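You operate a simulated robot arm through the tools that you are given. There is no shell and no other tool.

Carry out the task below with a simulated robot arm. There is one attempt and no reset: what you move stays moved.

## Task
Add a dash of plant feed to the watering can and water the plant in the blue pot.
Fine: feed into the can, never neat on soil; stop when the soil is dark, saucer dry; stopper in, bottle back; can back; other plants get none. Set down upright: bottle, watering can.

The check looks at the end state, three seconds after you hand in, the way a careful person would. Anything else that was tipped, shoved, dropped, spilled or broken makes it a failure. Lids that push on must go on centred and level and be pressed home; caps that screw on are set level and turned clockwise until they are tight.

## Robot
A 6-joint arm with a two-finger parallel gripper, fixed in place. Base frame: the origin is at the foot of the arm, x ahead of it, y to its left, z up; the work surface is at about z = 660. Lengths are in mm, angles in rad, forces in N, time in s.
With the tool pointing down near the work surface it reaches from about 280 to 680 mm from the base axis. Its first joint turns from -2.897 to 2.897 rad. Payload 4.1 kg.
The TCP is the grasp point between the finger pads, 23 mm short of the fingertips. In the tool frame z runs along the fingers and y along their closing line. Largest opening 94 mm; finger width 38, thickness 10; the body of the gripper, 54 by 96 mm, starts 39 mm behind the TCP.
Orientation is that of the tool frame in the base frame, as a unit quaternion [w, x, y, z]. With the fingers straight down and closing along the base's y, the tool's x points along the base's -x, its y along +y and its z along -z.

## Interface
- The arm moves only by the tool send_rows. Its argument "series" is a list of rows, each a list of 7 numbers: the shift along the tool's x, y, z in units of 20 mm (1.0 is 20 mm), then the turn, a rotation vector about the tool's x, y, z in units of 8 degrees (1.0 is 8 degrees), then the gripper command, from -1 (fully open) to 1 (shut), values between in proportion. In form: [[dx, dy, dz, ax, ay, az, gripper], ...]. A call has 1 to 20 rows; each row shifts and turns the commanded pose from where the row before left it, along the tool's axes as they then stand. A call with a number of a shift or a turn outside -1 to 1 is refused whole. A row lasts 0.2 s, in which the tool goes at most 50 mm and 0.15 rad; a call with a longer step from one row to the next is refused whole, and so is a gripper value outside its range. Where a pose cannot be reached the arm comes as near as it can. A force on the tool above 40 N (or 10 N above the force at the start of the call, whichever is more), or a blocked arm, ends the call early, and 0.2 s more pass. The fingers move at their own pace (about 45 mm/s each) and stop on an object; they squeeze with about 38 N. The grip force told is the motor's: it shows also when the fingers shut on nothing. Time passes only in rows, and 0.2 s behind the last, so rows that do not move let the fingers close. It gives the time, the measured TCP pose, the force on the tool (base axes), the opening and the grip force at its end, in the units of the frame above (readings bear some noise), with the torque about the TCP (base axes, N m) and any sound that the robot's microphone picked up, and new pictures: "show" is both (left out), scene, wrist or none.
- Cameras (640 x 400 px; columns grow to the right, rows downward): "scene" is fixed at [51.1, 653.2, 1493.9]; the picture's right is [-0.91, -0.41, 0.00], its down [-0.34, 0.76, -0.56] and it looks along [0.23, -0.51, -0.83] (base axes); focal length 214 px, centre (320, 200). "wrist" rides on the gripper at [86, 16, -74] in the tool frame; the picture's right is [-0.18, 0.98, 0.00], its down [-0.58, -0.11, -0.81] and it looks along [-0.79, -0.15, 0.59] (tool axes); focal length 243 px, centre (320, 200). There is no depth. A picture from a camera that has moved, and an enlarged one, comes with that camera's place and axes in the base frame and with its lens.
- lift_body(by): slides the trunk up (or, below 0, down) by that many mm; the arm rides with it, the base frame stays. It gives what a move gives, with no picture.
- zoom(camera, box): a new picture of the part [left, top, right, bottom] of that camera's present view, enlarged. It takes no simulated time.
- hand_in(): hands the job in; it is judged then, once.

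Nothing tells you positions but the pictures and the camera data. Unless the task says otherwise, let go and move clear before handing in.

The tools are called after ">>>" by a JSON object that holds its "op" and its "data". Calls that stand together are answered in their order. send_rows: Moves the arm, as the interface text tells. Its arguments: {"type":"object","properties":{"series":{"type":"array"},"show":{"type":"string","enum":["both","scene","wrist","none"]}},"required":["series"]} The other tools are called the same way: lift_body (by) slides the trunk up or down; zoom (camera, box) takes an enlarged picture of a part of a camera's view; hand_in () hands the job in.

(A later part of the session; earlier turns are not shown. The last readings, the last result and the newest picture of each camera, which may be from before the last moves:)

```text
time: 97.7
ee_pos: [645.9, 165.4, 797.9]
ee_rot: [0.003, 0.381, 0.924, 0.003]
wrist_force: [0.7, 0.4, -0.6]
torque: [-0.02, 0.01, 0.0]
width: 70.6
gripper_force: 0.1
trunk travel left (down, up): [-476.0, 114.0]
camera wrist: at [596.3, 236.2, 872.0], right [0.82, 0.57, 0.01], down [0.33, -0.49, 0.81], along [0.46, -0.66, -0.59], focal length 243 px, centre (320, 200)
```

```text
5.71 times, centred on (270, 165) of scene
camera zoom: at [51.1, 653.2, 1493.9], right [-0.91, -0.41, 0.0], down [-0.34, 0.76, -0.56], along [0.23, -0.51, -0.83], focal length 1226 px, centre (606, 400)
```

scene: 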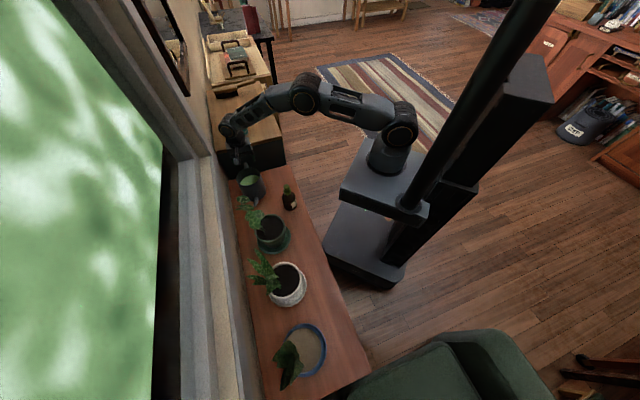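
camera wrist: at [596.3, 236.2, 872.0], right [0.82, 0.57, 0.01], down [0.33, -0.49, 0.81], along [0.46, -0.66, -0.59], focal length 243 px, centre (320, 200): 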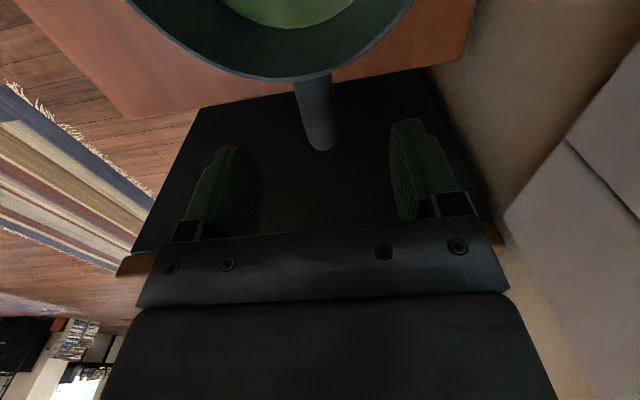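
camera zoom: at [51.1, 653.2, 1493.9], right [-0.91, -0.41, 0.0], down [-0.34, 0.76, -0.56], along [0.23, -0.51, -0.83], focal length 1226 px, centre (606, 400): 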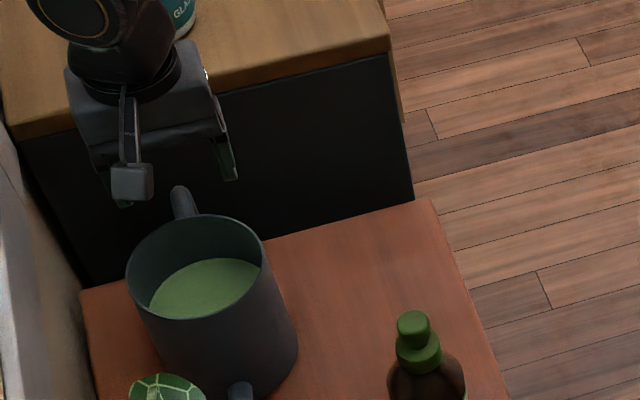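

Handle and rim heights check out at about 772 and 780. I'll descend the last 54 mm and close on the handle.

>>> {"op": "send_rows", "data": {"series": [[0, 0, 0.7, 0, 0, 0, -0.5], [0, 0, 0.7, 0, 0, 0, -0.5], [0, 0, 0.7, 0, 0, 0, -0.5], [0, 0, 0.6, 0, 0, 0, -0.5], [0, 0, 0, 0, 0, 0, -0.5]], "show": "wrist"}}

>>> {"op": "zoom", "data": {"camera": "wrist", "box": [200, 50, 440, 230]}}

>>> {"op": "zoom", "data": {"camera": "scene", "box": [225, 150, 295, 200]}}

```text
time: 98.9
ee_pos: [647.8, 163.8, 745.0]
ee_rot: [0.002, 0.382, 0.924, 0.004]
wrist_force: [0.2, -1.0, 0.8]
torque: [-0.03, 0.0, 0.0]
width: 70.5
gripper_force: 0.1
trunk travel left (down, up): [-476.0, 114.0]
camera wrist: at [597.6, 235.5, 819.5], right [0.82, 0.57, 0.01], down [0.33, -0.49, 0.81], along [0.46, -0.66, -0.59], focal length 243 px, centre (320, 200)
```

wrist: 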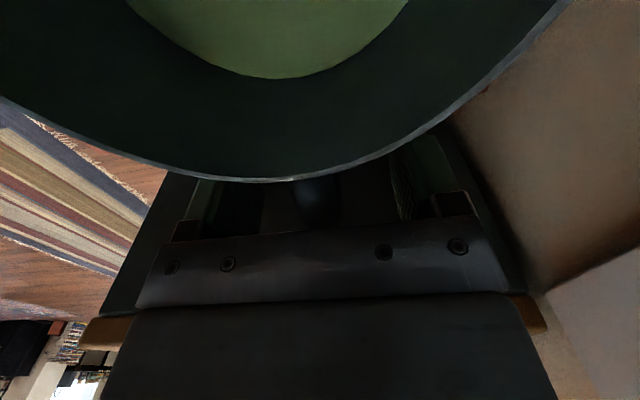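

```text
2.22 times, centred on (320, 140) of wrist
camera zoom: at [597.6, 235.5, 819.5], right [0.82, 0.57, 0.01], down [0.33, -0.49, 0.81], along [0.46, -0.66, -0.59], focal length 539 px, centre (320, 333)
```

zoom: 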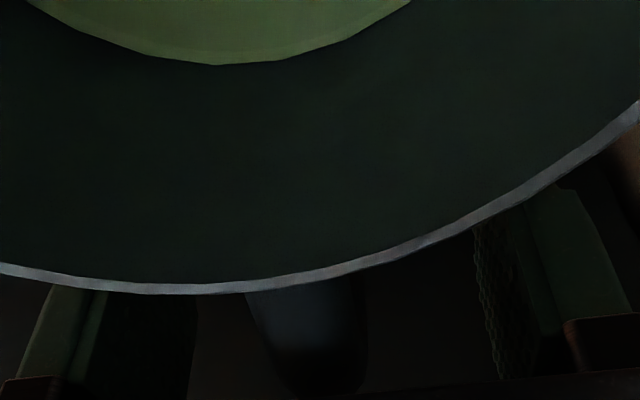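

```text
8.00 times, centred on (260, 175) of scene
camera zoom: at [51.1, 653.2, 1493.9], right [-0.91, -0.41, 0.0], down [-0.34, 0.76, -0.56], along [0.23, -0.51, -0.83], focal length 1716 px, centre (800, 400)
```

zoom: 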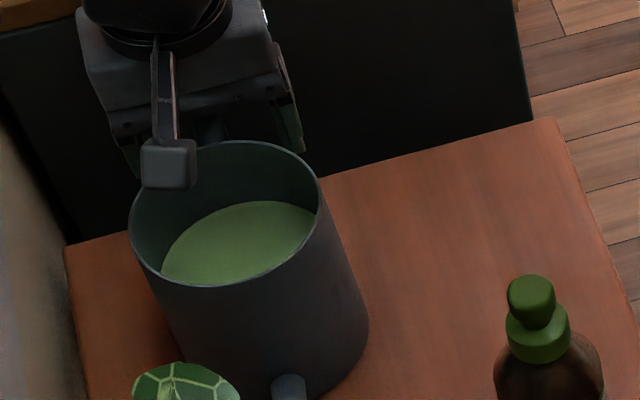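

The fingers are either side of the handle without contact. I'll close.

>>> {"op": "send_rows", "data": {"series": [[0, 0, 0, 0, 0, 0, 0.2], [0, 0, 0, 0, 0, 0, 0.5], [0, 0, 0, 0, 0, 0, 1], [0, 0, 0, 0, 0, 0, 1], [0, 0, 0, 0, 0, 0, 1], [0, 0, 0, 0, 0, 0, 1]], "show": "none"}}

>>> {"op": "zoom", "data": {"camera": "wrist", "box": [200, 50, 440, 230]}}

>>> {"op": "zoom", "data": {"camera": "scene", "box": [225, 150, 295, 200]}}

```text
time: 100.3
ee_pos: [648.2, 164.5, 744.6]
ee_rot: [0.003, 0.382, 0.924, 0.004]
wrist_force: [0.9, 1.7, 2.9]
torque: [-0.09, 0.44, -0.12]
width: 15.6
gripper_force: 38.1
trunk travel left (down, up): [-476.0, 114.0]
```

```text
2.22 times, centred on (320, 140) of wrist
camera zoom: at [597.4, 235.8, 819.8], right [0.82, 0.57, 0.01], down [0.33, -0.49, 0.81], along [0.46, -0.66, -0.59], focal length 539 px, centre (320, 333)
```

zoom: 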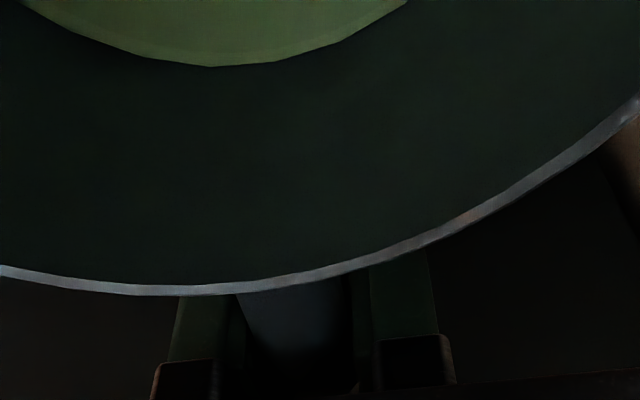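

```text
8.00 times, centred on (260, 175) of scene
camera zoom: at [51.1, 653.2, 1493.9], right [-0.91, -0.41, 0.0], down [-0.34, 0.76, -0.56], along [0.23, -0.51, -0.83], focal length 1716 px, centre (800, 400)
```

zoom: 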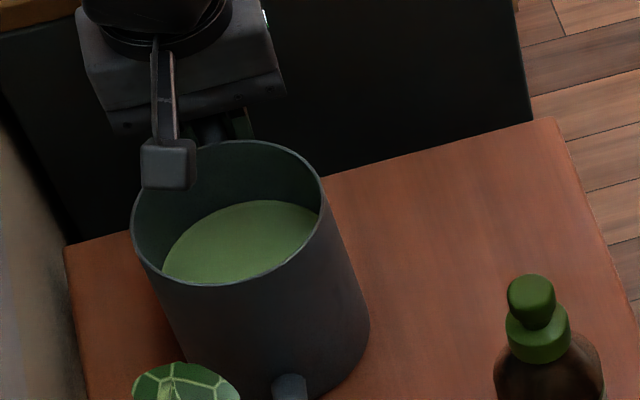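

The handle is gripped at 15.6 mm. I'll test-lift just 6 mm with the trunk and check whether the can droops.

>>> {"op": "lift_body", "data": {"by": 6}}

>>> {"op": "zoom", "data": {"camera": "scene", "box": [225, 150, 295, 200]}}

>>> {"op": "zoom", "data": {"camera": "wrist", "box": [200, 50, 440, 230]}}

```text
time: 100.9
ee_pos: [648.0, 163.4, 750.4]
ee_rot: [0.002, 0.381, 0.925, 0.003]
wrist_force: [-0.2, -0.3, -8.5]
torque: [-0.51, -0.53, 0.0]
width: 16.0
gripper_force: 38.2
trunk travel left (down, up): [-482.0, 108.0]
```

```text
8.00 times, centred on (260, 175) of scene
camera zoom: at [51.1, 653.2, 1493.9], right [-0.91, -0.41, 0.0], down [-0.34, 0.76, -0.56], along [0.23, -0.51, -0.83], focal length 1716 px, centre (800, 400)
```

zoom: 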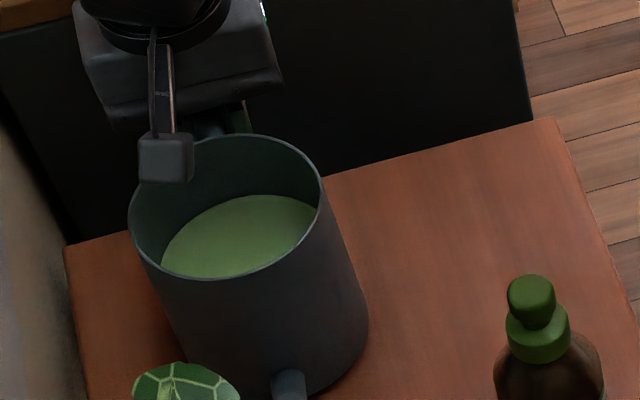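

```text
2.22 times, centred on (320, 140) of wrist
camera zoom: at [597.6, 235.4, 824.2], right [0.82, 0.57, 0.01], down [0.33, -0.49, 0.81], along [0.46, -0.66, -0.59], focal length 539 px, centre (320, 333)
```

zoom: 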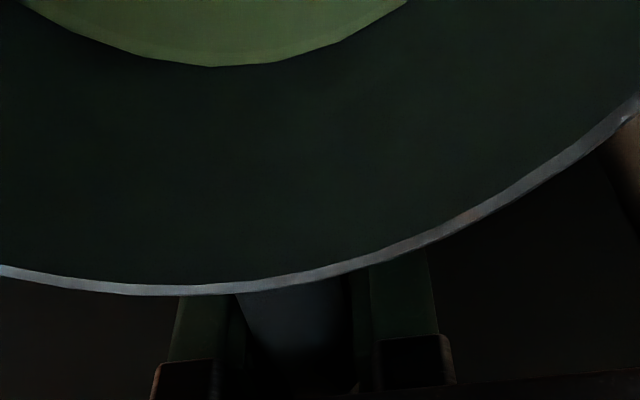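

The can lifts cleanly: 8.5 N, about 0.87 kg, with no droop at all. Before moving on I'll study the blue pot and the plants along the route.

>>> {"op": "zoom", "data": {"camera": "scene", "box": [265, 310, 345, 400]}}

>>> {"op": "zoom", "data": {"camera": "scene", "box": [230, 180, 330, 310]}}

```text
4.44 times, centred on (305, 355) of scene
camera zoom: at [51.1, 653.2, 1493.9], right [-0.91, -0.41, 0.0], down [-0.34, 0.76, -0.56], along [0.23, -0.51, -0.83], focal length 953 px, centre (387, -489)
```

zoom: 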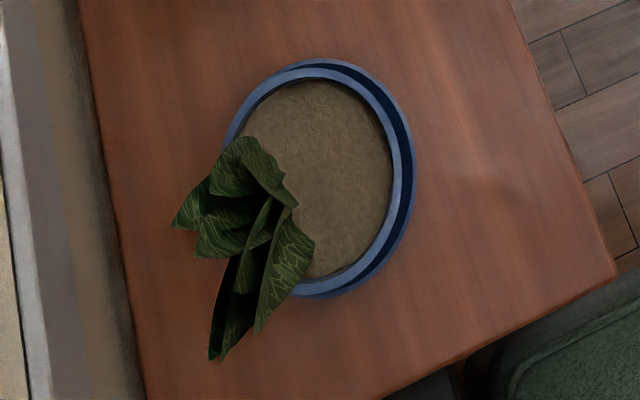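

```text
3.08 times, centred on (280, 245) of scene
camera zoom: at [51.1, 653.2, 1493.9], right [-0.91, -0.41, 0.0], down [-0.34, 0.76, -0.56], along [0.23, -0.51, -0.83], focal length 660 px, centre (443, 62)
```

zoom: 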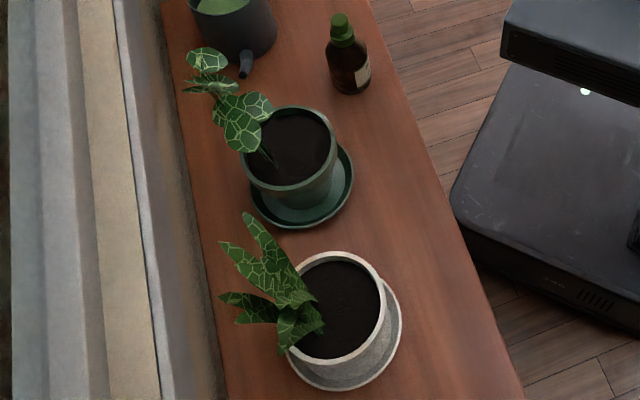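

The blue pot's free soil is around (78, 672), with leaves on its window side. The white pot stands in the way of a pour straight along the shelf, so I'll come from the robot side with the spout pointing along +y. First I'll lift the can with the trunk.

>>> {"op": "lift_body", "data": {"by": 100}}

>>> {"op": "send_rows", "data": {"series": [[0, -0.3, -0.3, 0, 0, 0, 1], [0, -0.6, -0.6, 0, 0, 0, 1], [0, -0.8, -0.7, 0, 0, 0, 1], [0, -0.8, -0.7, 0, 0, 0, 1], [0, -0.8, -0.7, 0, 0, 0, 1], [0, -0.8, -0.7, 0, 0, 0, 1], [0, -0.8, -0.6, 0, 0, 0, 1], [0, -0.8, -0.4, 0, 0, 0, 1], [0, -0.8, -0.3, 0, 0, 0, 1], [0, -0.8, 0, 0, 0, 0, 1], [0, -0.7, 0, 0, 0, 0, 1], [0, -0.5, 0, 0, 0, 0, 1], [0, -0.3, 0, 0, 0, 0, 1], [0, 0, 0, 0, 0, 0, 1]]}}

>>> {"op": "zoom", "data": {"camera": "scene", "box": [210, 90, 350, 200]}}

```text
time: 102.2
ee_pos: [648.1, 163.1, 850.9]
ee_rot: [0.002, 0.383, 0.924, 0.003]
wrist_force: [-0.4, -0.1, -9.1]
torque: [-0.52, -0.52, -0.02]
width: 15.8
gripper_force: 37.7
trunk travel left (down, up): [-582.0, 8.0]
```

```text
time: 105.2
ee_pos: [523.3, 36.8, 949.1]
ee_rot: [0.002, 0.382, 0.924, 0.004]
wrist_force: [-0.6, 0.6, -8.5]
torque: [-0.54, -0.51, 0.04]
width: 15.6
gripper_force: 38.2
trunk travel left (down, up): [-582.0, 8.0]
camera wrist: at [472.7, 109.6, 1024.4], right [0.82, 0.57, 0.01], down [0.33, -0.49, 0.81], along [0.46, -0.66, -0.59], focal length 243 px, centre (320, 200)
```

scene: 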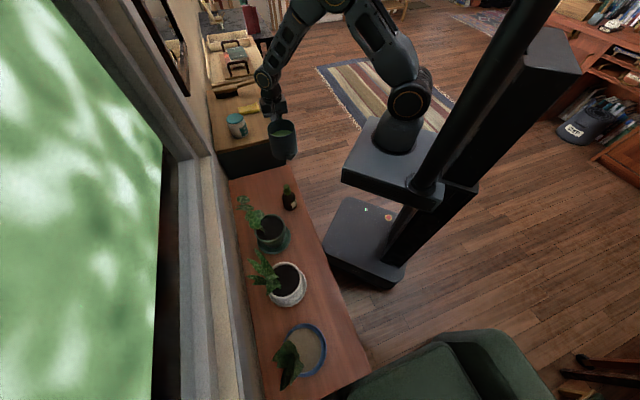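
wrist: 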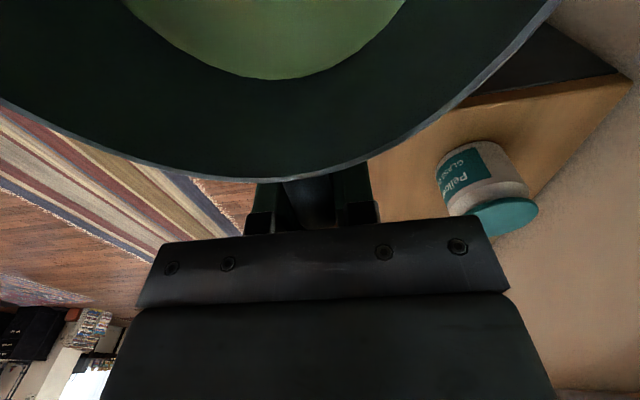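

```text
3.64 times, centred on (280, 145) of scene
camera zoom: at [51.1, 653.2, 1493.9], right [-0.91, -0.41, 0.0], down [-0.34, 0.76, -0.56], along [0.23, -0.51, -0.83], focal length 780 px, centre (466, 400)
```

zoom: 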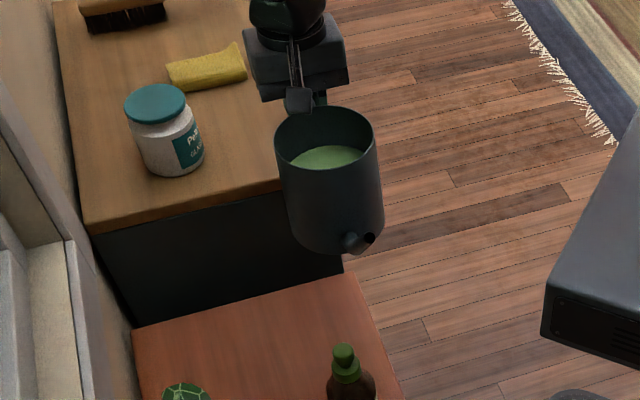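

The can hangs level with its water calm. I'll now move slowly along the front of the shelf, above the bottle and clear of the plants.

>>> {"op": "send_rows", "data": {"series": [[0.3, 0, 0, 0, 0, 0, 1], [0.6, 0, 0, 0, 0, 0, 1], [0.9, 0, 0, 0, 0, 0, 1], [0.9, 0, 0, 0, 0, 0, 1], [0.9, 0, 0, 0, 0, 0, 1], [0.9, 0, 0, 0, 0, 0, 1], [0.9, 0, 0, 0, 0, 0, 1], [0.9, 0, 0, 0, 0, 0, 1], [0.9, 0, 0, 0, 0, 0, 1], [0.9, 0, 0, 0, 0, 0, 1], [0.9, 0, 0, 0, 0, 0, 1], [0.9, 0, 0, 0, 0, 0, 1], [0.9, 0, 0, 0, 0, 0, 1], [0.9, 0, 0, 0, 0, 0, 1], [0.9, 0, 0, 0, 0, 0, 1], [0.9, 0, 0, 0, 0, 0, 1], [0.6, 0, 0, 0, 0, 0, 1], [0.3, 0, 0, 0, 0, 0, 1], [0, 0, 0, 0, 0, 0, 1]], "show": "scene"}}

```text
time: 109.2
ee_pos: [318.1, 242.5, 949.0]
ee_rot: [0.002, 0.382, 0.924, 0.002]
wrist_force: [-0.4, 0.5, -7.4]
torque: [-0.49, -0.52, 0.0]
width: 16.0
gripper_force: 38.0
trunk travel left (down, up): [-582.0, 8.0]
```

scene: 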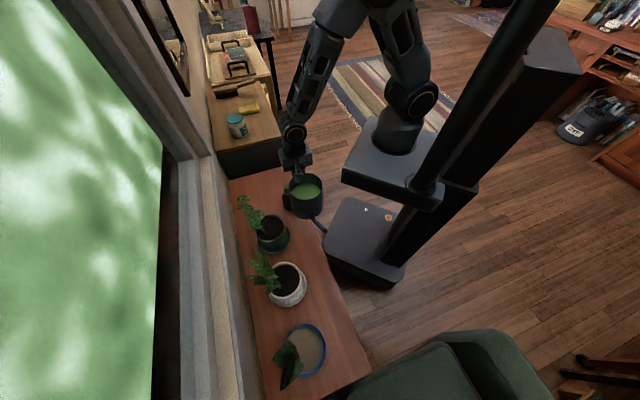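

>>> {"op": "send_rows", "data": {"series": [[0.3, 0, 0, 0, 0, 0, 1], [0.6, -0.1, 0, 0, 0, 0, 1], [0.9, -0.14, 0, 0, 0, 0, 1], [0.9, -0.14, 0, 0, 0, 0, 1], [0.9, -0.14, 0, 0, 0, 0, 1], [0.9, -0.14, 0, 0, 0, 0, 1], [0.9, -0.14, 0, 0, 0, 0, 1], [0.9, -0.14, 0, 0, 0, 0, 1], [0.9, -0.14, 0, 0, 0, 0, 1], [0.9, -0.14, 0, 0, 0, 0, 1], [0.9, -0.14, 0, 0, 0, 0, 1], [0.9, -0.14, 0, 0, 0, 0, 1], [0.9, -0.14, 0, 0, 0, 0, 1], [0.9, -0.14, 0, 0, 0, 0, 1], [0.9, -0.14, 0, 0, 0, 0, 1], [0.9, -0.08, 0, 0, 0, 0, 1], [0.9, 0, 0, 0, 0, 0, 1], [0.5, 0, 0, 0, 0, 0, 1], [0.2, 0, 0, 0, 0, 0, 1], [0, 0, 0, 0, 0, 0, 1]], "show": "scene"}}

```text
time: 113.4
ee_pos: [76.9, 426.0, 946.4]
ee_rot: [0.002, 0.382, 0.924, 0.003]
wrist_force: [-0.3, 1.1, -8.1]
torque: [-0.49, -0.54, 0.03]
width: 15.6
gripper_force: 37.6
trunk travel left (down, up): [-582.0, 8.0]
```

scene: 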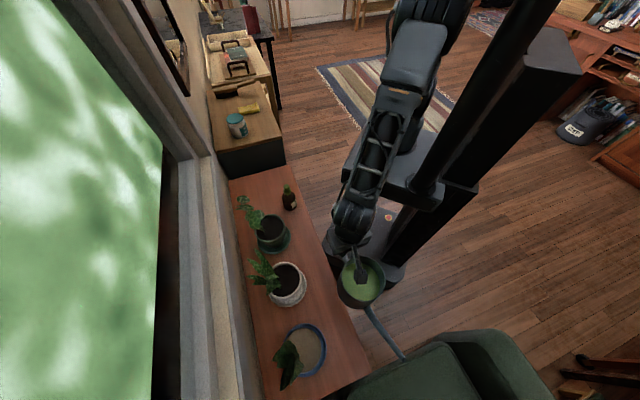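

At the staging point. I'll yaw the can in small steps to swing the spout towards the blue pot, watching for reach limits.

>>> {"op": "send_rows", "data": {"series": [[0, 0, 0, 0, 0, 0.4, 1], [0, 0, 0, 0, 0, 0.6, 1], [0, 0, 0, 0, 0, 0.6, 1], [0, 0, 0, 0, 0, 0.4, 1], [0, 0, 0, 0, 0, 0, 1]], "show": "none"}}

>>> {"op": "send_rows", "data": {"series": [[0, 0, 0, 0, 0, 0.4, 1], [0, 0, 0, 0, 0, 0.7, 1], [0, 0, 0, 0, 0, 0.8, 1], [0, 0, 0, 0, 0, 0.8, 1], [0, 0, 0, 0, 0, 0.6, 1], [0, 0, 0, 0, 0, 0.325, 1], [0, 0, 0, 0, 0, 0, 1]]}}

>>> {"op": "zoom", "data": {"camera": "scene", "box": [245, 240, 405, 400]}}

```text
time: 114.6
ee_pos: [77.3, 426.2, 948.5]
ee_rot: [0.002, 0.507, 0.862, 0.003]
wrist_force: [0.8, -0.5, -8.0]
torque: [-0.66, -0.35, 0.02]
width: 15.9
gripper_force: 38.0
trunk travel left (down, up): [-582.0, 8.0]
```

```text
time: 116.2
ee_pos: [100.2, 424.1, 946.2]
ee_rot: [-0.006, 0.704, 0.71, -0.002]
wrist_force: [1.6, 0.3, -7.6]
torque: [-0.71, -0.03, 0.01]
width: 16.0
gripper_force: 38.1
out of reach, approached as far as the arm can: row 5, 6
trunk travel left (down, up): [-582.0, 8.0]
camera wrist: at [116.2, 510.6, 1021.3], right [0.98, -0.17, -0.01], down [-0.09, -0.59, 0.8], along [-0.15, -0.79, -0.59], focal length 243 px, centre (320, 200)
```

scene: 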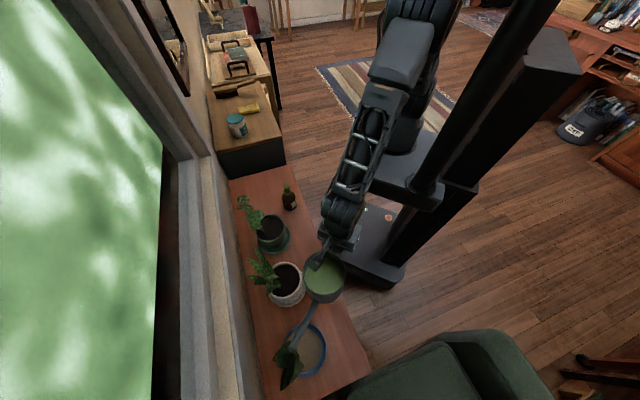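
wrist: 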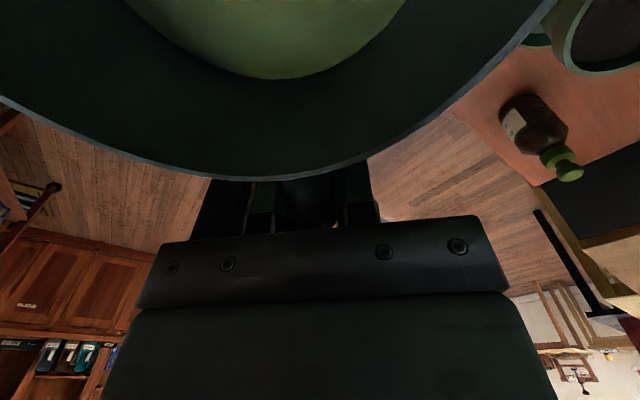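

```text
2.50 times, centred on (325, 320) of scene
camera zoom: at [51.1, 653.2, 1493.9], right [-0.91, -0.41, 0.0], down [-0.34, 0.76, -0.56], along [0.23, -0.51, -0.83], focal length 536 px, centre (308, -100)
```

zoom: 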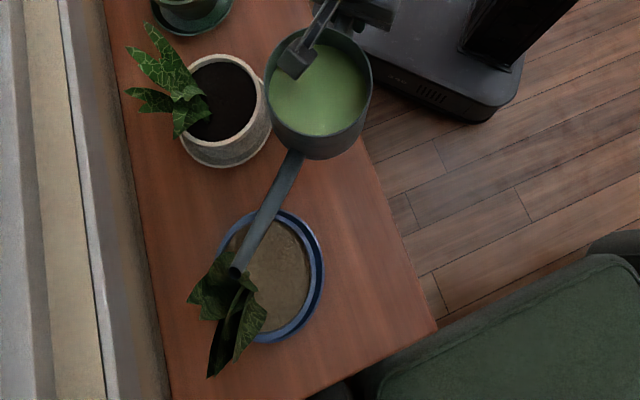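

The last joint reached its limit with the spout at about 90°, and the can is still level. I'll back off to about 97° for margin, place the spout tip just inside the near rim of the pot and lower a little.

>>> {"op": "send_rows", "data": {"series": [[0, 0, 0, 0, 0, -0.4, 1], [0, 0, 0, 0, 0, -0.41, 1], [-0.3, 0.13, 0.4, 0, 0, 0, 1], [-0.4, 0.13, 0.6, 0, 0, 0, 1], [-0.3, 0.12, 0.6, 0, 0, 0, 1], [0, 0, 0.5, 0, 0, 0, 1], [0, 0, 0.2, 0, 0, 0, 1], [0, 0, 0, 0, 0, 0, 1]]}}

>>> {"op": "zoom", "data": {"camera": "scene", "box": [245, 240, 405, 400]}}

```text
time: 118.0
ee_pos: [110.6, 405.8, 900.4]
ee_rot: [0.001, 0.665, 0.747, 0.004]
wrist_force: [-0.1, 0.7, -8.0]
torque: [-0.72, -0.07, 0.01]
width: 15.6
gripper_force: 37.9
trunk travel left (down, up): [-582.0, 8.0]
camera wrist: at [115.3, 492.1, 975.8], right [1.0, -0.07, 0.01], down [-0.05, -0.59, 0.8], along [-0.05, -0.8, -0.59], focal length 243 px, centre (320, 200)
```

scene: 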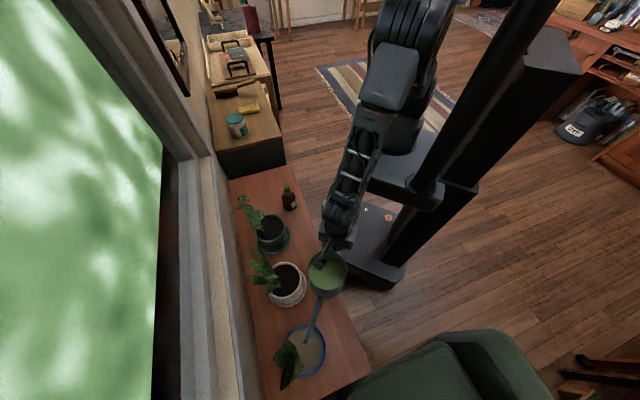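
wrist: 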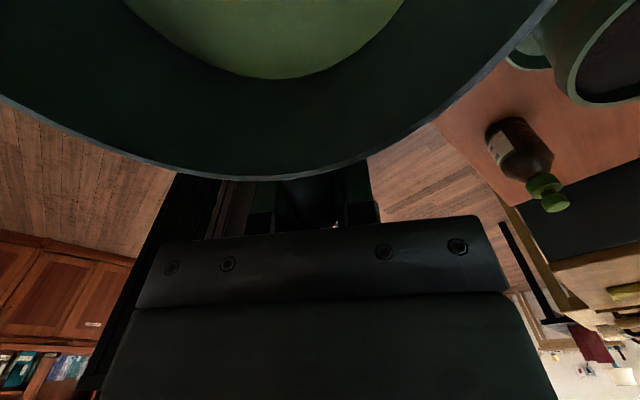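

```text
2.50 times, centred on (325, 320) of scene
camera zoom: at [51.1, 653.2, 1493.9], right [-0.91, -0.41, 0.0], down [-0.34, 0.76, -0.56], along [0.23, -0.51, -0.83], focal length 536 px, centre (308, -100)
```

zoom: 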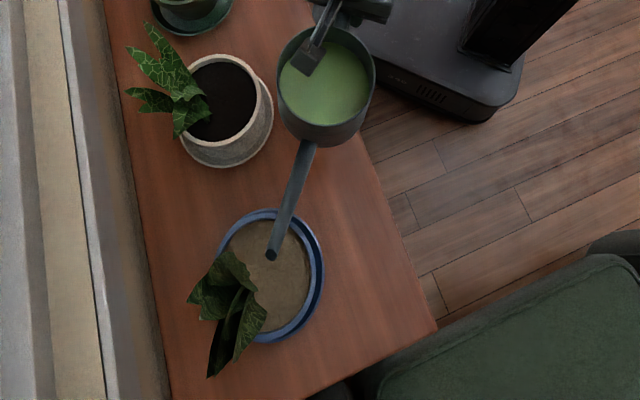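

The spout tip is at about (81, 661), over the near part of the soil and clear of the leaves. I'll begin tilting, spout down.

>>> {"op": "send_rows", "data": {"series": [[0, 0, 0, 0, -0.5, 0, 1], [0, 0, 0, 0, -0.75, 0, 1], [0, 0, 0, 0, -0.75, 0, 1], [0, 0, 0, 0, 0, 0, 1]], "show": "none"}}

>>> {"op": "zoom", "data": {"camera": "scene", "box": [245, 240, 405, 400]}}

```text
time: 119.0
ee_pos: [110.5, 404.4, 901.3]
ee_rot: [0.106, 0.659, 0.739, -0.088]
wrist_force: [0.0, -1.0, -8.5]
torque: [-0.6, -0.09, 0.01]
width: 15.5
gripper_force: 37.3
trunk travel left (down, up): [-582.0, 8.0]
```

```text
2.50 times, centred on (325, 320) of scene
camera zoom: at [51.1, 653.2, 1493.9], right [-0.91, -0.41, 0.0], down [-0.34, 0.76, -0.56], along [0.23, -0.51, -0.83], focal length 536 px, centre (308, -100)
```

zoom: 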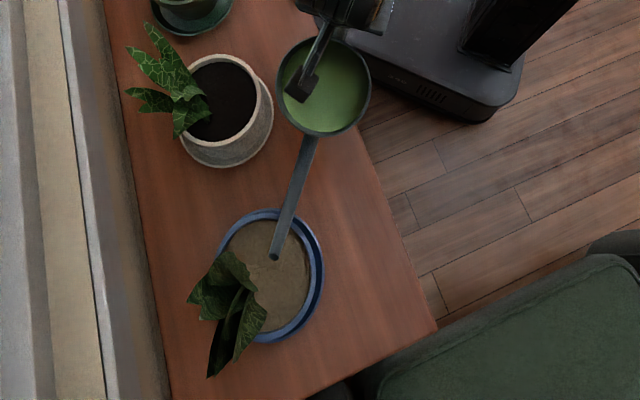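

>>> {"op": "send_rows", "data": {"series": [[-0.12, 0, 0.3, 0, 0, 0, 1], [-0.12, 0, 0.3, 0, 0, 0, 1], [0, 0, 0, 0, -0.5, 0, 1], [0, 0, 0, 0, 0, 0, 1]], "show": "none"}}

>>> {"op": "zoom", "data": {"camera": "scene", "box": [245, 240, 405, 400]}}

>>> {"op": "send_rows", "data": {"series": [[0, 0, 0, 0, -0.25, 0, 1], [0, 0, 0, 0, 0, 0, 1]], "show": "none"}}

>>> {"op": "zoom", "data": {"camera": "scene", "box": [265, 310, 345, 400]}}

```text
time: 120.0
ee_pos: [112.0, 397.0, 890.4]
ee_rot: [0.131, 0.655, 0.736, -0.113]
wrist_force: [0.0, -0.3, -7.3]
torque: [-0.57, -0.08, -0.04]
width: 15.4
gripper_force: 38.2
trunk travel left (down, up): [-582.0, 8.0]
```

```text
2.50 times, centred on (325, 320) of scene
camera zoom: at [51.1, 653.2, 1493.9], right [-0.91, -0.41, 0.0], down [-0.34, 0.76, -0.56], along [0.23, -0.51, -0.83], focal length 536 px, centre (308, -100)
```

zoom: 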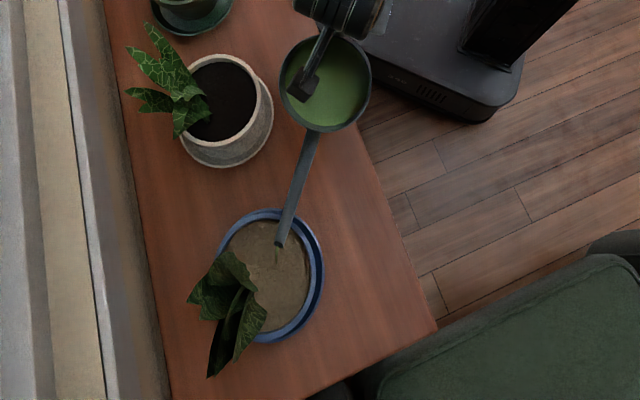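

```text
time: 120.6
ee_pos: [111.6, 398.7, 890.6]
ee_rot: [0.142, 0.653, 0.733, -0.125]
wrist_force: [0.1, 0.0, -7.9]
torque: [-0.56, -0.08, 0.02]
width: 15.7
gripper_force: 37.8
trunk travel left (down, up): [-582.0, 8.0]
```

```text
4.44 times, centred on (305, 355) of scene
camera zoom: at [51.1, 653.2, 1493.9], right [-0.91, -0.41, 0.0], down [-0.34, 0.76, -0.56], along [0.23, -0.51, -0.83], focal length 953 px, centre (387, -489)
```

zoom: 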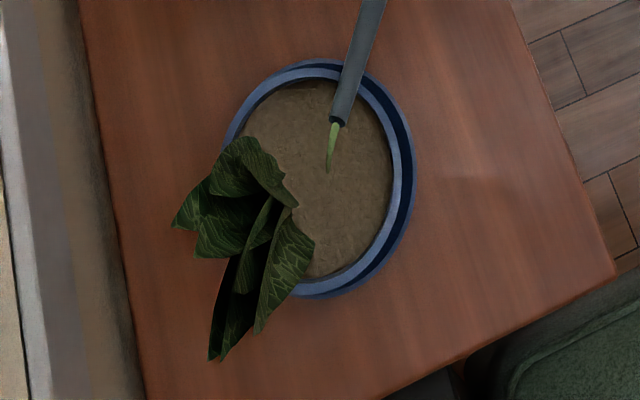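

A thin green stream is falling onto the middle of the soil. I'll hold here and watch the soil colour.

>>> {"op": "send_rows", "data": {"series": [[0, 0, 0, 0, 0, 0, 1], [0, 0, 0, 0, 0, 0, 1], [0, 0, 0, 0, 0, 0, 1]], "show": "none"}}

>>> {"op": "zoom", "data": {"camera": "scene", "box": [265, 310, 345, 400]}}

>>> {"op": "send_rows", "data": {"series": [[0, 0, 0, 0, 0, 0, 1], [0, 0, 0, 0, 0, 0, 1], [0, 0, 0, 0, 0, 0, 1], [0, 0, 0, 0, 0, 0, 1]], "show": "none"}}

>>> {"op": "zoom", "data": {"camera": "scene", "box": [265, 310, 345, 400]}}

```text
time: 121.4
ee_pos: [111.1, 398.6, 889.2]
ee_rot: [0.142, 0.652, 0.734, -0.125]
wrist_force: [-0.6, 0.2, -8.3]
torque: [-0.57, -0.05, -0.02]
width: 15.7
gripper_force: 37.7
trunk travel left (down, up): [-582.0, 8.0]
```

```text
4.44 times, centred on (305, 355) of scene
camera zoom: at [51.1, 653.2, 1493.9], right [-0.91, -0.41, 0.0], down [-0.34, 0.76, -0.56], along [0.23, -0.51, -0.83], focal length 953 px, centre (387, -489)
```

zoom: 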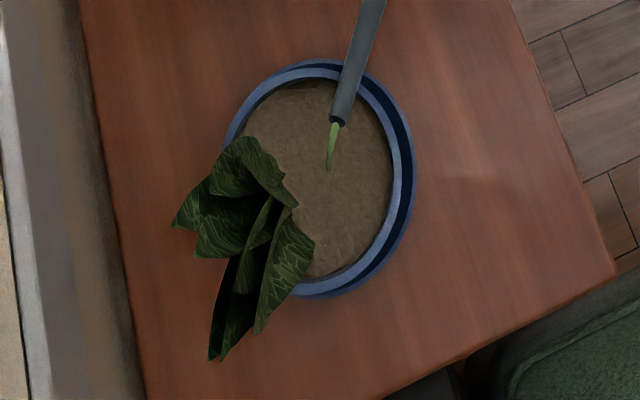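

```text
time: 122.4
ee_pos: [111.0, 397.7, 890.5]
ee_rot: [0.141, 0.653, 0.734, -0.125]
wrist_force: [0.5, 0.0, -8.6]
torque: [-0.55, -0.07, -0.03]
width: 16.0
gripper_force: 37.7
trunk travel left (down, up): [-582.0, 8.0]
```

```text
4.44 times, centred on (305, 355) of scene
camera zoom: at [51.1, 653.2, 1493.9], right [-0.91, -0.41, 0.0], down [-0.34, 0.76, -0.56], along [0.23, -0.51, -0.83], focal length 953 px, centre (387, -489)
```

zoom: 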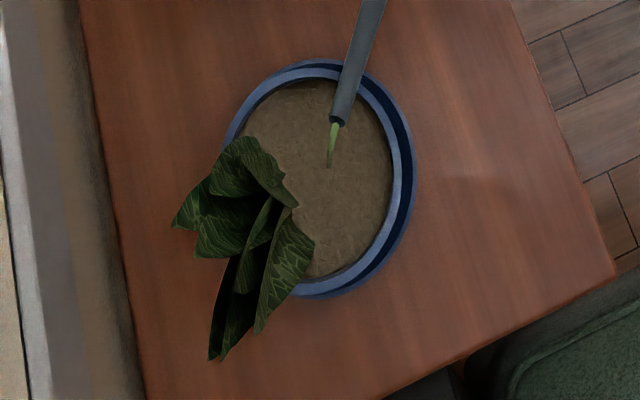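

The soil is darkening slowly and evenly. I'll tilt 2° more to keep the stream going.

>>> {"op": "send_rows", "data": {"series": [[0, 0, 0, 0, -0.25, 0, 1], [0, 0, 0, 0, 0, 0, 1], [0, 0, 0, 0, 0, 0, 1], [0, 0, 0, 0, 0, 0, 1], [0, 0, 0, 0, 0, 0, 1]], "show": "none"}}

>>> {"op": "zoom", "data": {"camera": "scene", "box": [265, 310, 345, 400]}}

>>> {"op": "send_rows", "data": {"series": [[0, 0, 0, 0, 0, 0, 1], [0, 0, 0, 0, 0, 0, 1], [0, 0, 0, 0, 0, 0, 1], [0, 0, 0, 0, 0, 0, 1]], "show": "none"}}

>>> {"op": "zoom", "data": {"camera": "scene", "box": [265, 310, 345, 400]}}

```text
time: 123.6
ee_pos: [112.7, 396.4, 890.9]
ee_rot: [0.154, 0.65, 0.731, -0.137]
wrist_force: [-0.2, -0.4, -7.6]
torque: [-0.53, -0.06, 0.02]
width: 15.8
gripper_force: 38.9
trunk travel left (down, up): [-582.0, 8.0]
```

```text
4.44 times, centred on (305, 355) of scene
camera zoom: at [51.1, 653.2, 1493.9], right [-0.91, -0.41, 0.0], down [-0.34, 0.76, -0.56], along [0.23, -0.51, -0.83], focal length 953 px, centre (387, -489)
```

zoom: 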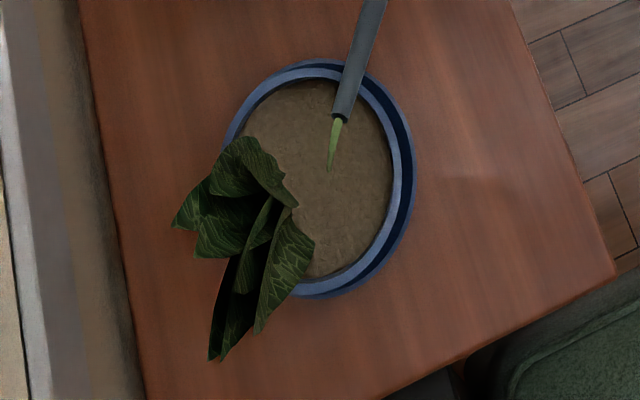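

```text
time: 124.6
ee_pos: [112.4, 398.0, 889.8]
ee_rot: [0.154, 0.65, 0.731, -0.137]
wrist_force: [0.3, -0.1, -7.0]
torque: [-0.49, -0.04, 0.01]
width: 16.1
gripper_force: 38.2
trunk travel left (down, up): [-582.0, 8.0]
```

```text
4.44 times, centred on (305, 355) of scene
camera zoom: at [51.1, 653.2, 1493.9], right [-0.91, -0.41, 0.0], down [-0.34, 0.76, -0.56], along [0.23, -0.51, -0.83], focal length 953 px, centre (387, -489)
```

zoom: 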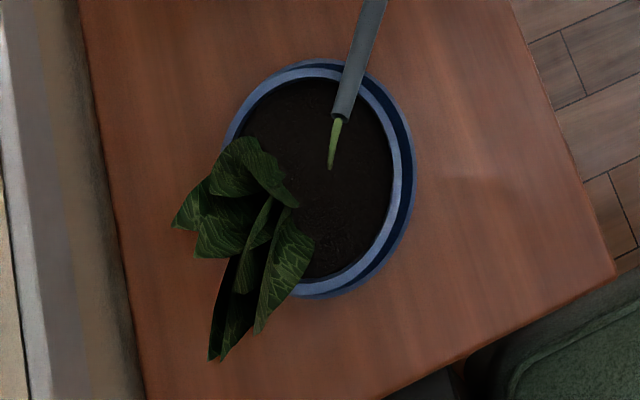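

The soil is now dark, so I'll tilt the can back at once.

>>> {"op": "send_rows", "data": {"series": [[0, 0, 0, 0, 0.9, 0, 1], [0, 0, 0, 0, 0.9, 0, 1], [0, 0, 0, 0, 0.7, 0, 1], [0, 0, 0, 0, 0.5, 0, 1], [0, 0, 0, 0, 0, 0, 1], [0, 0, 0, 0, 0, 0, 1]], "show": "none"}}

>>> {"op": "zoom", "data": {"camera": "scene", "box": [265, 310, 345, 400]}}

>>> {"op": "zoom", "data": {"camera": "scene", "box": [245, 240, 405, 400]}}

```text
time: 126.0
ee_pos: [110.4, 396.8, 889.5]
ee_rot: [0.001, 0.665, 0.747, 0.004]
wrist_force: [0.4, 0.0, -6.9]
torque: [-0.69, -0.07, -0.03]
width: 15.8
gripper_force: 37.8
trunk travel left (down, up): [-582.0, 8.0]
```

```text
4.44 times, centred on (305, 355) of scene
camera zoom: at [51.1, 653.2, 1493.9], right [-0.91, -0.41, 0.0], down [-0.34, 0.76, -0.56], along [0.23, -0.51, -0.83], focal length 953 px, centre (387, -489)
```

zoom: 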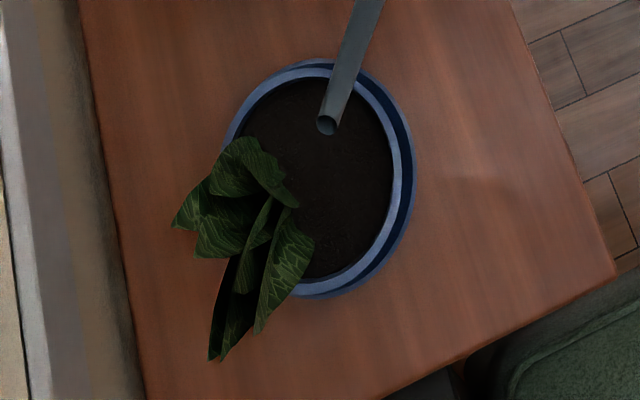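

```text
2.50 times, centred on (325, 320) of scene
camera zoom: at [51.1, 653.2, 1493.9], right [-0.91, -0.41, 0.0], down [-0.34, 0.76, -0.56], along [0.23, -0.51, -0.83], focal length 536 px, centre (308, -100)
```

zoom: 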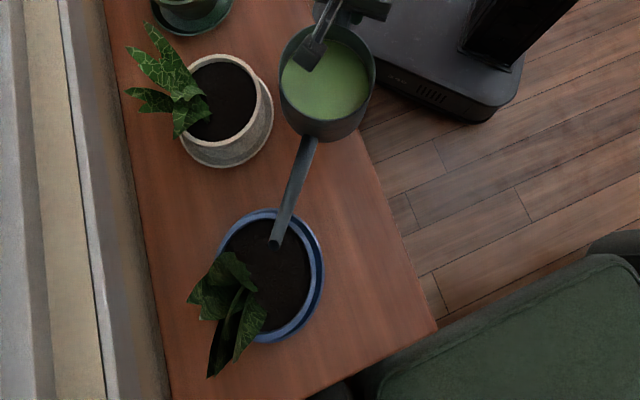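

The soil is dark, the saucer looks dry and the can is upright with the flow stopped. I'll raise it and swing the spout back along the shelf direction.

>>> {"op": "send_rows", "data": {"series": [[0, 0, -0.4, 0, 0, 0, 1], [0, 0, -0.8, 0, 0, 0, 1], [0, 0, -0.8, 0, 0, 0, 1], [0, 0, -0.6, 0, 0, 0, 1], [0, 0, -0.4, 0, 0, -0.3, 1], [0, 0, 0, 0, 0, -0.6, 1], [0, 0, 0, 0, 0, -0.7, 1], [0, 0, 0, 0, 0, -0.7, 1], [0, 0, 0, 0, 0, -0.7, 1], [0, 0, 0, 0, 0, -0.7, 1], [0, 0, 0, 0, 0, -0.6, 1], [0, 0, 0, 0, 0, -0.35, 1], [0, 0, 0, 0, 0, -0.14, 1], [0, 0, 0, 0, 0, 0, 1]], "show": "scene"}}

>>> {"op": "zoom", "data": {"camera": "scene", "box": [245, 240, 405, 400]}}

```text
time: 129.0
ee_pos: [110.9, 397.5, 950.6]
ee_rot: [0.002, 0.383, 0.924, 0.003]
wrist_force: [-0.2, -1.3, -7.8]
torque: [-0.45, -0.48, -0.02]
width: 15.8
gripper_force: 38.0
trunk travel left (down, up): [-582.0, 8.0]
```

scene: 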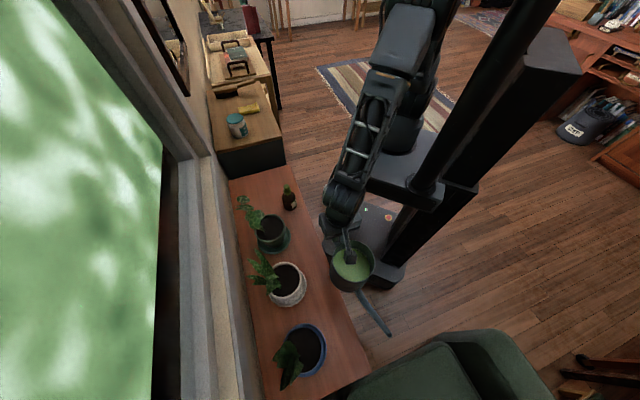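

```text
2.50 times, centred on (325, 320) of scene
camera zoom: at [51.1, 653.2, 1493.9], right [-0.91, -0.41, 0.0], down [-0.34, 0.76, -0.56], along [0.23, -0.51, -0.83], focal length 536 px, centre (308, -100)
```

zoom: 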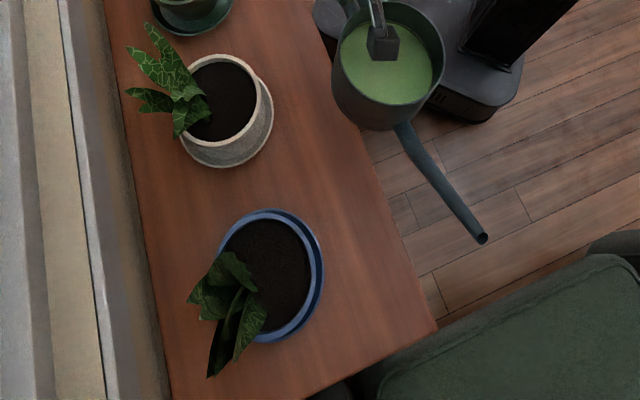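

The pot is evenly dark and the table dry. I'll carry the can back along the front of the shelf.

>>> {"op": "send_rows", "data": {"series": [[-0.3, 0, 0, 0, 0, 0, 1], [-0.6, 0.1, 0, 0, 0, 0, 1], [-0.9, 0.15, 0, 0, 0, 0, 1], [-0.9, 0.15, 0, 0, 0, 0, 1], [-0.9, 0.15, 0, 0, 0, 0, 1], [-0.9, 0.15, 0, 0, 0, 0, 1], [-0.9, 0.15, 0, 0, 0, 0, 1], [-0.9, 0.15, 0, 0, 0, 0, 1], [-0.9, 0.15, 0, 0, 0, 0, 1], [-0.9, 0.15, 0, 0, 0, 0, 1], [-0.9, 0.15, 0, 0, 0, 0, 1], [-0.9, 0.15, 0, 0, 0, 0, 1], [-0.9, 0.13, 0, 0, 0, 0, 1], [-0.9, 0.1, 0, 0, 0, 0, 1], [-0.9, 0, 0, 0, 0, 0, 1], [-0.9, 0, 0, 0, 0, 0, 1], [-0.6, 0, 0, 0, 0, 0, 1], [-0.3, 0, 0, 0, 0, 0, 1], [0, 0, 0, 0, 0, 0, 1]], "show": "none"}}

>>> {"op": "send_rows", "data": {"series": [[-0.3, 0, 0, 0, 0, 0, 1], [-0.6, 0, 0, 0, 0, 0, 1], [-0.9, 0, 0, 0, 0, 0, 1], [-0.9, 0, 0, 0, 0, 0, 1], [-0.9, 0, 0, 0, 0, 0, 1], [-0.9, 0, 0, 0, 0, 0, 1], [-0.9, 0, 0, 0, 0, 0, 1], [-0.9, 0, 0, 0, 0, 0, 1], [-0.9, 0, 0, 0, 0, 0, 1], [-0.9, 0, 0, 0, 0, 0, 1], [-0.9, 0, 0, 0, 0, 0, 1], [-0.9, 0, 0, 0, 0, 0, 1], [-0.9, 0, 0, 0, 0, 0, 1], [-0.9, 0, 0, 0, 0, 0, 1], [-0.6, 0, 0, 0, 0, 0, 1], [-0.3, 0, 0, 0, 0, 0, 1], [0, 0, 0, 0, 0, 0, 1]], "show": "scene"}}

```text
time: 133.0
ee_pos: [340.8, 217.6, 951.2]
ee_rot: [0.002, 0.383, 0.924, 0.003]
wrist_force: [0.5, 0.0, -7.5]
torque: [-0.46, -0.49, 0.03]
width: 15.6
gripper_force: 38.8
trunk travel left (down, up): [-582.0, 8.0]
```

```text
time: 136.6
ee_pos: [518.6, 39.4, 951.9]
ee_rot: [0.001, 0.384, 0.924, 0.002]
wrist_force: [0.3, 0.4, -7.8]
torque: [-0.52, -0.5, -0.01]
width: 15.9
gripper_force: 37.8
trunk travel left (down, up): [-582.0, 8.0]
```

scene: 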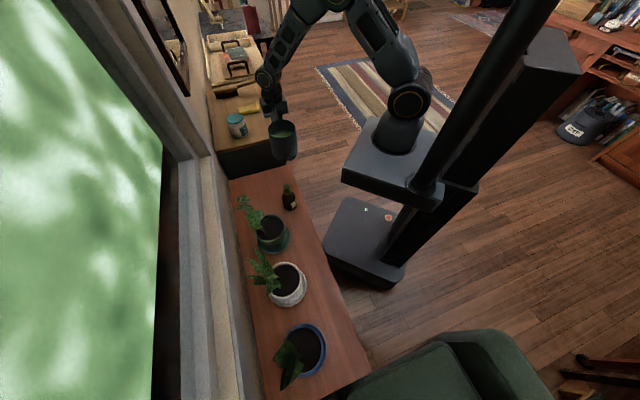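

>>> {"op": "send_rows", "data": {"series": [[0, 0.3, 0, 0, 0, 0, 1], [0, 0.5, 0, 0, 0, 0, 1], [-0.05, 0.7, 0, 0, 0, 0, 1], [-0.05, 0.8, 0, 0, 0, 0, 1], [-0.08, 0.8, 0.3, 0, 0, 0, 1], [0, 0.8, 0.4, 0, 0, 0, 1], [0, 0.8, 0.6, 0, 0, 0, 1], [0, 0.8, 0.7, 0, 0, 0, 1], [0, 0.8, 0.7, 0, 0, 0, 1], [0, 0.8, 0.7, 0, 0, 0, 1], [0, 0.8, 0.7, 0, 0, 0, 1], [0, 0.6, 0.6, 0, 0, 0, 1], [0, 0.3, 0.3, 0, 0, 0, 1], [0, 0, 0, 0, 0, 0, 1], [0, 0, 0, 0, 0, 0, 1]]}}

>>> {"op": "zoom", "data": {"camera": "scene", "box": [220, 130, 320, 200]}}

```text
time: 139.8
ee_pos: [645.6, 162.9, 852.8]
ee_rot: [0.002, 0.384, 0.923, 0.003]
wrist_force: [-0.1, 0.3, -8.0]
torque: [-0.5, -0.47, 0.02]
width: 15.9
gripper_force: 38.1
trunk travel left (down, up): [-582.0, 8.0]
camera wrist: at [594.7, 234.8, 926.9], right [0.83, 0.56, 0.01], down [0.33, -0.49, 0.81], along [0.46, -0.66, -0.59], focal length 243 px, centre (320, 200)
```

scene: 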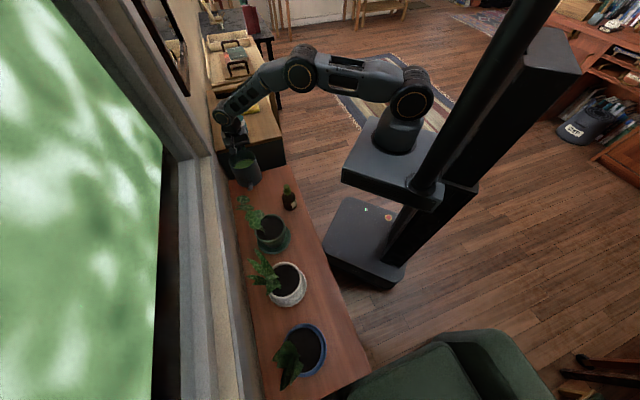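
wrist: 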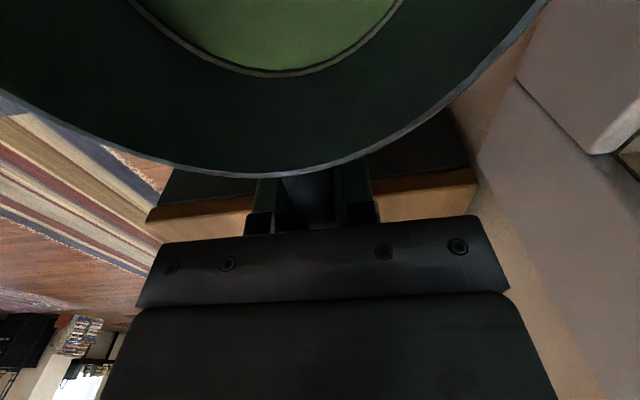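

```text
5.71 times, centred on (270, 165) of scene
camera zoom: at [51.1, 653.2, 1493.9], right [-0.91, -0.41, 0.0], down [-0.34, 0.76, -0.56], along [0.23, -0.51, -0.83], focal length 1226 px, centre (606, 400)
```

zoom: 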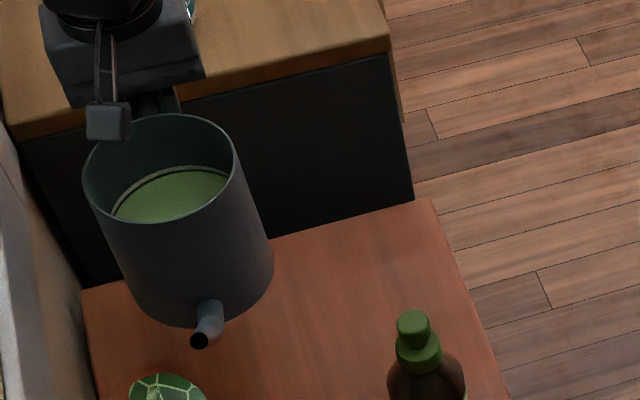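

The can is back over its place, level. I'll make a small trim, then lower with the trunk.

>>> {"op": "send_rows", "data": {"series": [[-0.05, 0.1, 0, 0, 0, 0, 1], [0, 0, 0, 0, 0, 0, 1]], "show": "none"}}

>>> {"op": "lift_body", "data": {"by": -95}}

>>> {"op": "lift_body", "data": {"by": -9}}

>>> {"op": "lift_body", "data": {"by": -2}}

>>> {"op": "zoom", "data": {"camera": "scene", "box": [225, 150, 295, 200]}}

```text
time: 140.4
ee_pos: [646.9, 163.2, 852.2]
ee_rot: [0.002, 0.383, 0.924, 0.003]
wrist_force: [-0.1, 0.4, -8.1]
torque: [-0.47, -0.48, 0.0]
width: 16.1
gripper_force: 38.1
trunk travel left (down, up): [-582.0, 8.0]
```

```text
time: 141.7
ee_pos: [648.4, 162.6, 757.8]
ee_rot: [0.002, 0.384, 0.923, 0.004]
wrist_force: [0.6, -0.6, -7.4]
torque: [-0.51, -0.46, 0.02]
width: 15.7
gripper_force: 38.2
trunk travel left (down, up): [-487.0, 103.0]
```

```text
time: 142.3
ee_pos: [646.8, 163.3, 749.2]
ee_rot: [0.002, 0.384, 0.923, 0.003]
wrist_force: [-0.8, 0.8, -8.1]
torque: [-0.47, -0.46, 0.02]
width: 15.7
gripper_force: 38.2
trunk travel left (down, up): [-478.0, 112.0]
```

```text
time: 142.8
ee_pos: [647.2, 163.2, 747.9]
ee_rot: [0.003, 0.383, 0.924, 0.003]
wrist_force: [-0.4, -0.3, 1.4]
torque: [0.32, 0.66, 0.06]
width: 15.8
gripper_force: 37.6
trunk travel left (down, up): [-476.0, 114.0]
```

```text
8.00 times, centred on (260, 175) of scene
camera zoom: at [51.1, 653.2, 1493.9], right [-0.91, -0.41, 0.0], down [-0.34, 0.76, -0.56], along [0.23, -0.51, -0.83], focal length 1716 px, centre (800, 400)
```

zoom: 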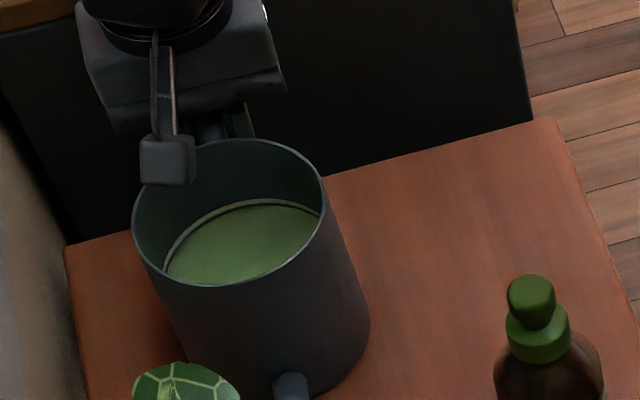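

It has touched down, with the front edge bearing first. I'll lower a touch more so it sits flat before releasing.

>>> {"op": "lift_body", "data": {"by": -1}}

>>> {"op": "send_rows", "data": {"series": [[0, 0, 0, 0, 0, 0, 1]], "show": "wrist"}}

```text
time: 143.3
ee_pos: [648.0, 162.1, 747.3]
ee_rot: [0.003, 0.383, 0.924, 0.004]
wrist_force: [3.6, -0.3, 7.3]
torque: [0.66, 1.04, -0.08]
width: 15.9
gripper_force: 38.2
trunk travel left (down, up): [-475.0, 115.0]
```

```text
time: 143.7
ee_pos: [647.1, 162.1, 747.2]
ee_rot: [0.003, 0.383, 0.924, 0.004]
wrist_force: [4.9, -1.4, 9.2]
torque: [0.56, 1.05, -0.14]
width: 15.7
gripper_force: 37.8
trunk travel left (down, up): [-475.0, 115.0]
camera wrist: at [597.5, 234.7, 821.6], right [0.83, 0.56, 0.01], down [0.33, -0.49, 0.81], along [0.46, -0.66, -0.59], focal length 243 px, centre (320, 200)
```

wrist: 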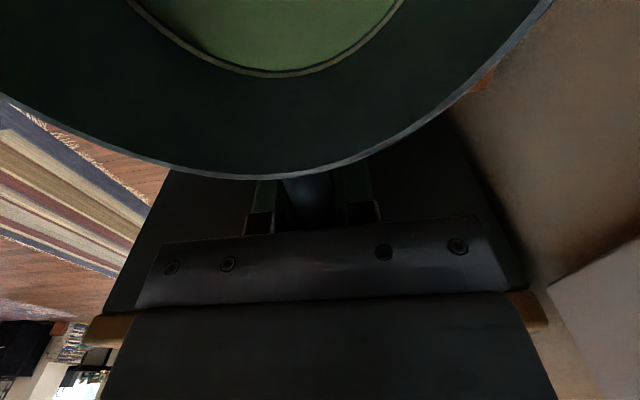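

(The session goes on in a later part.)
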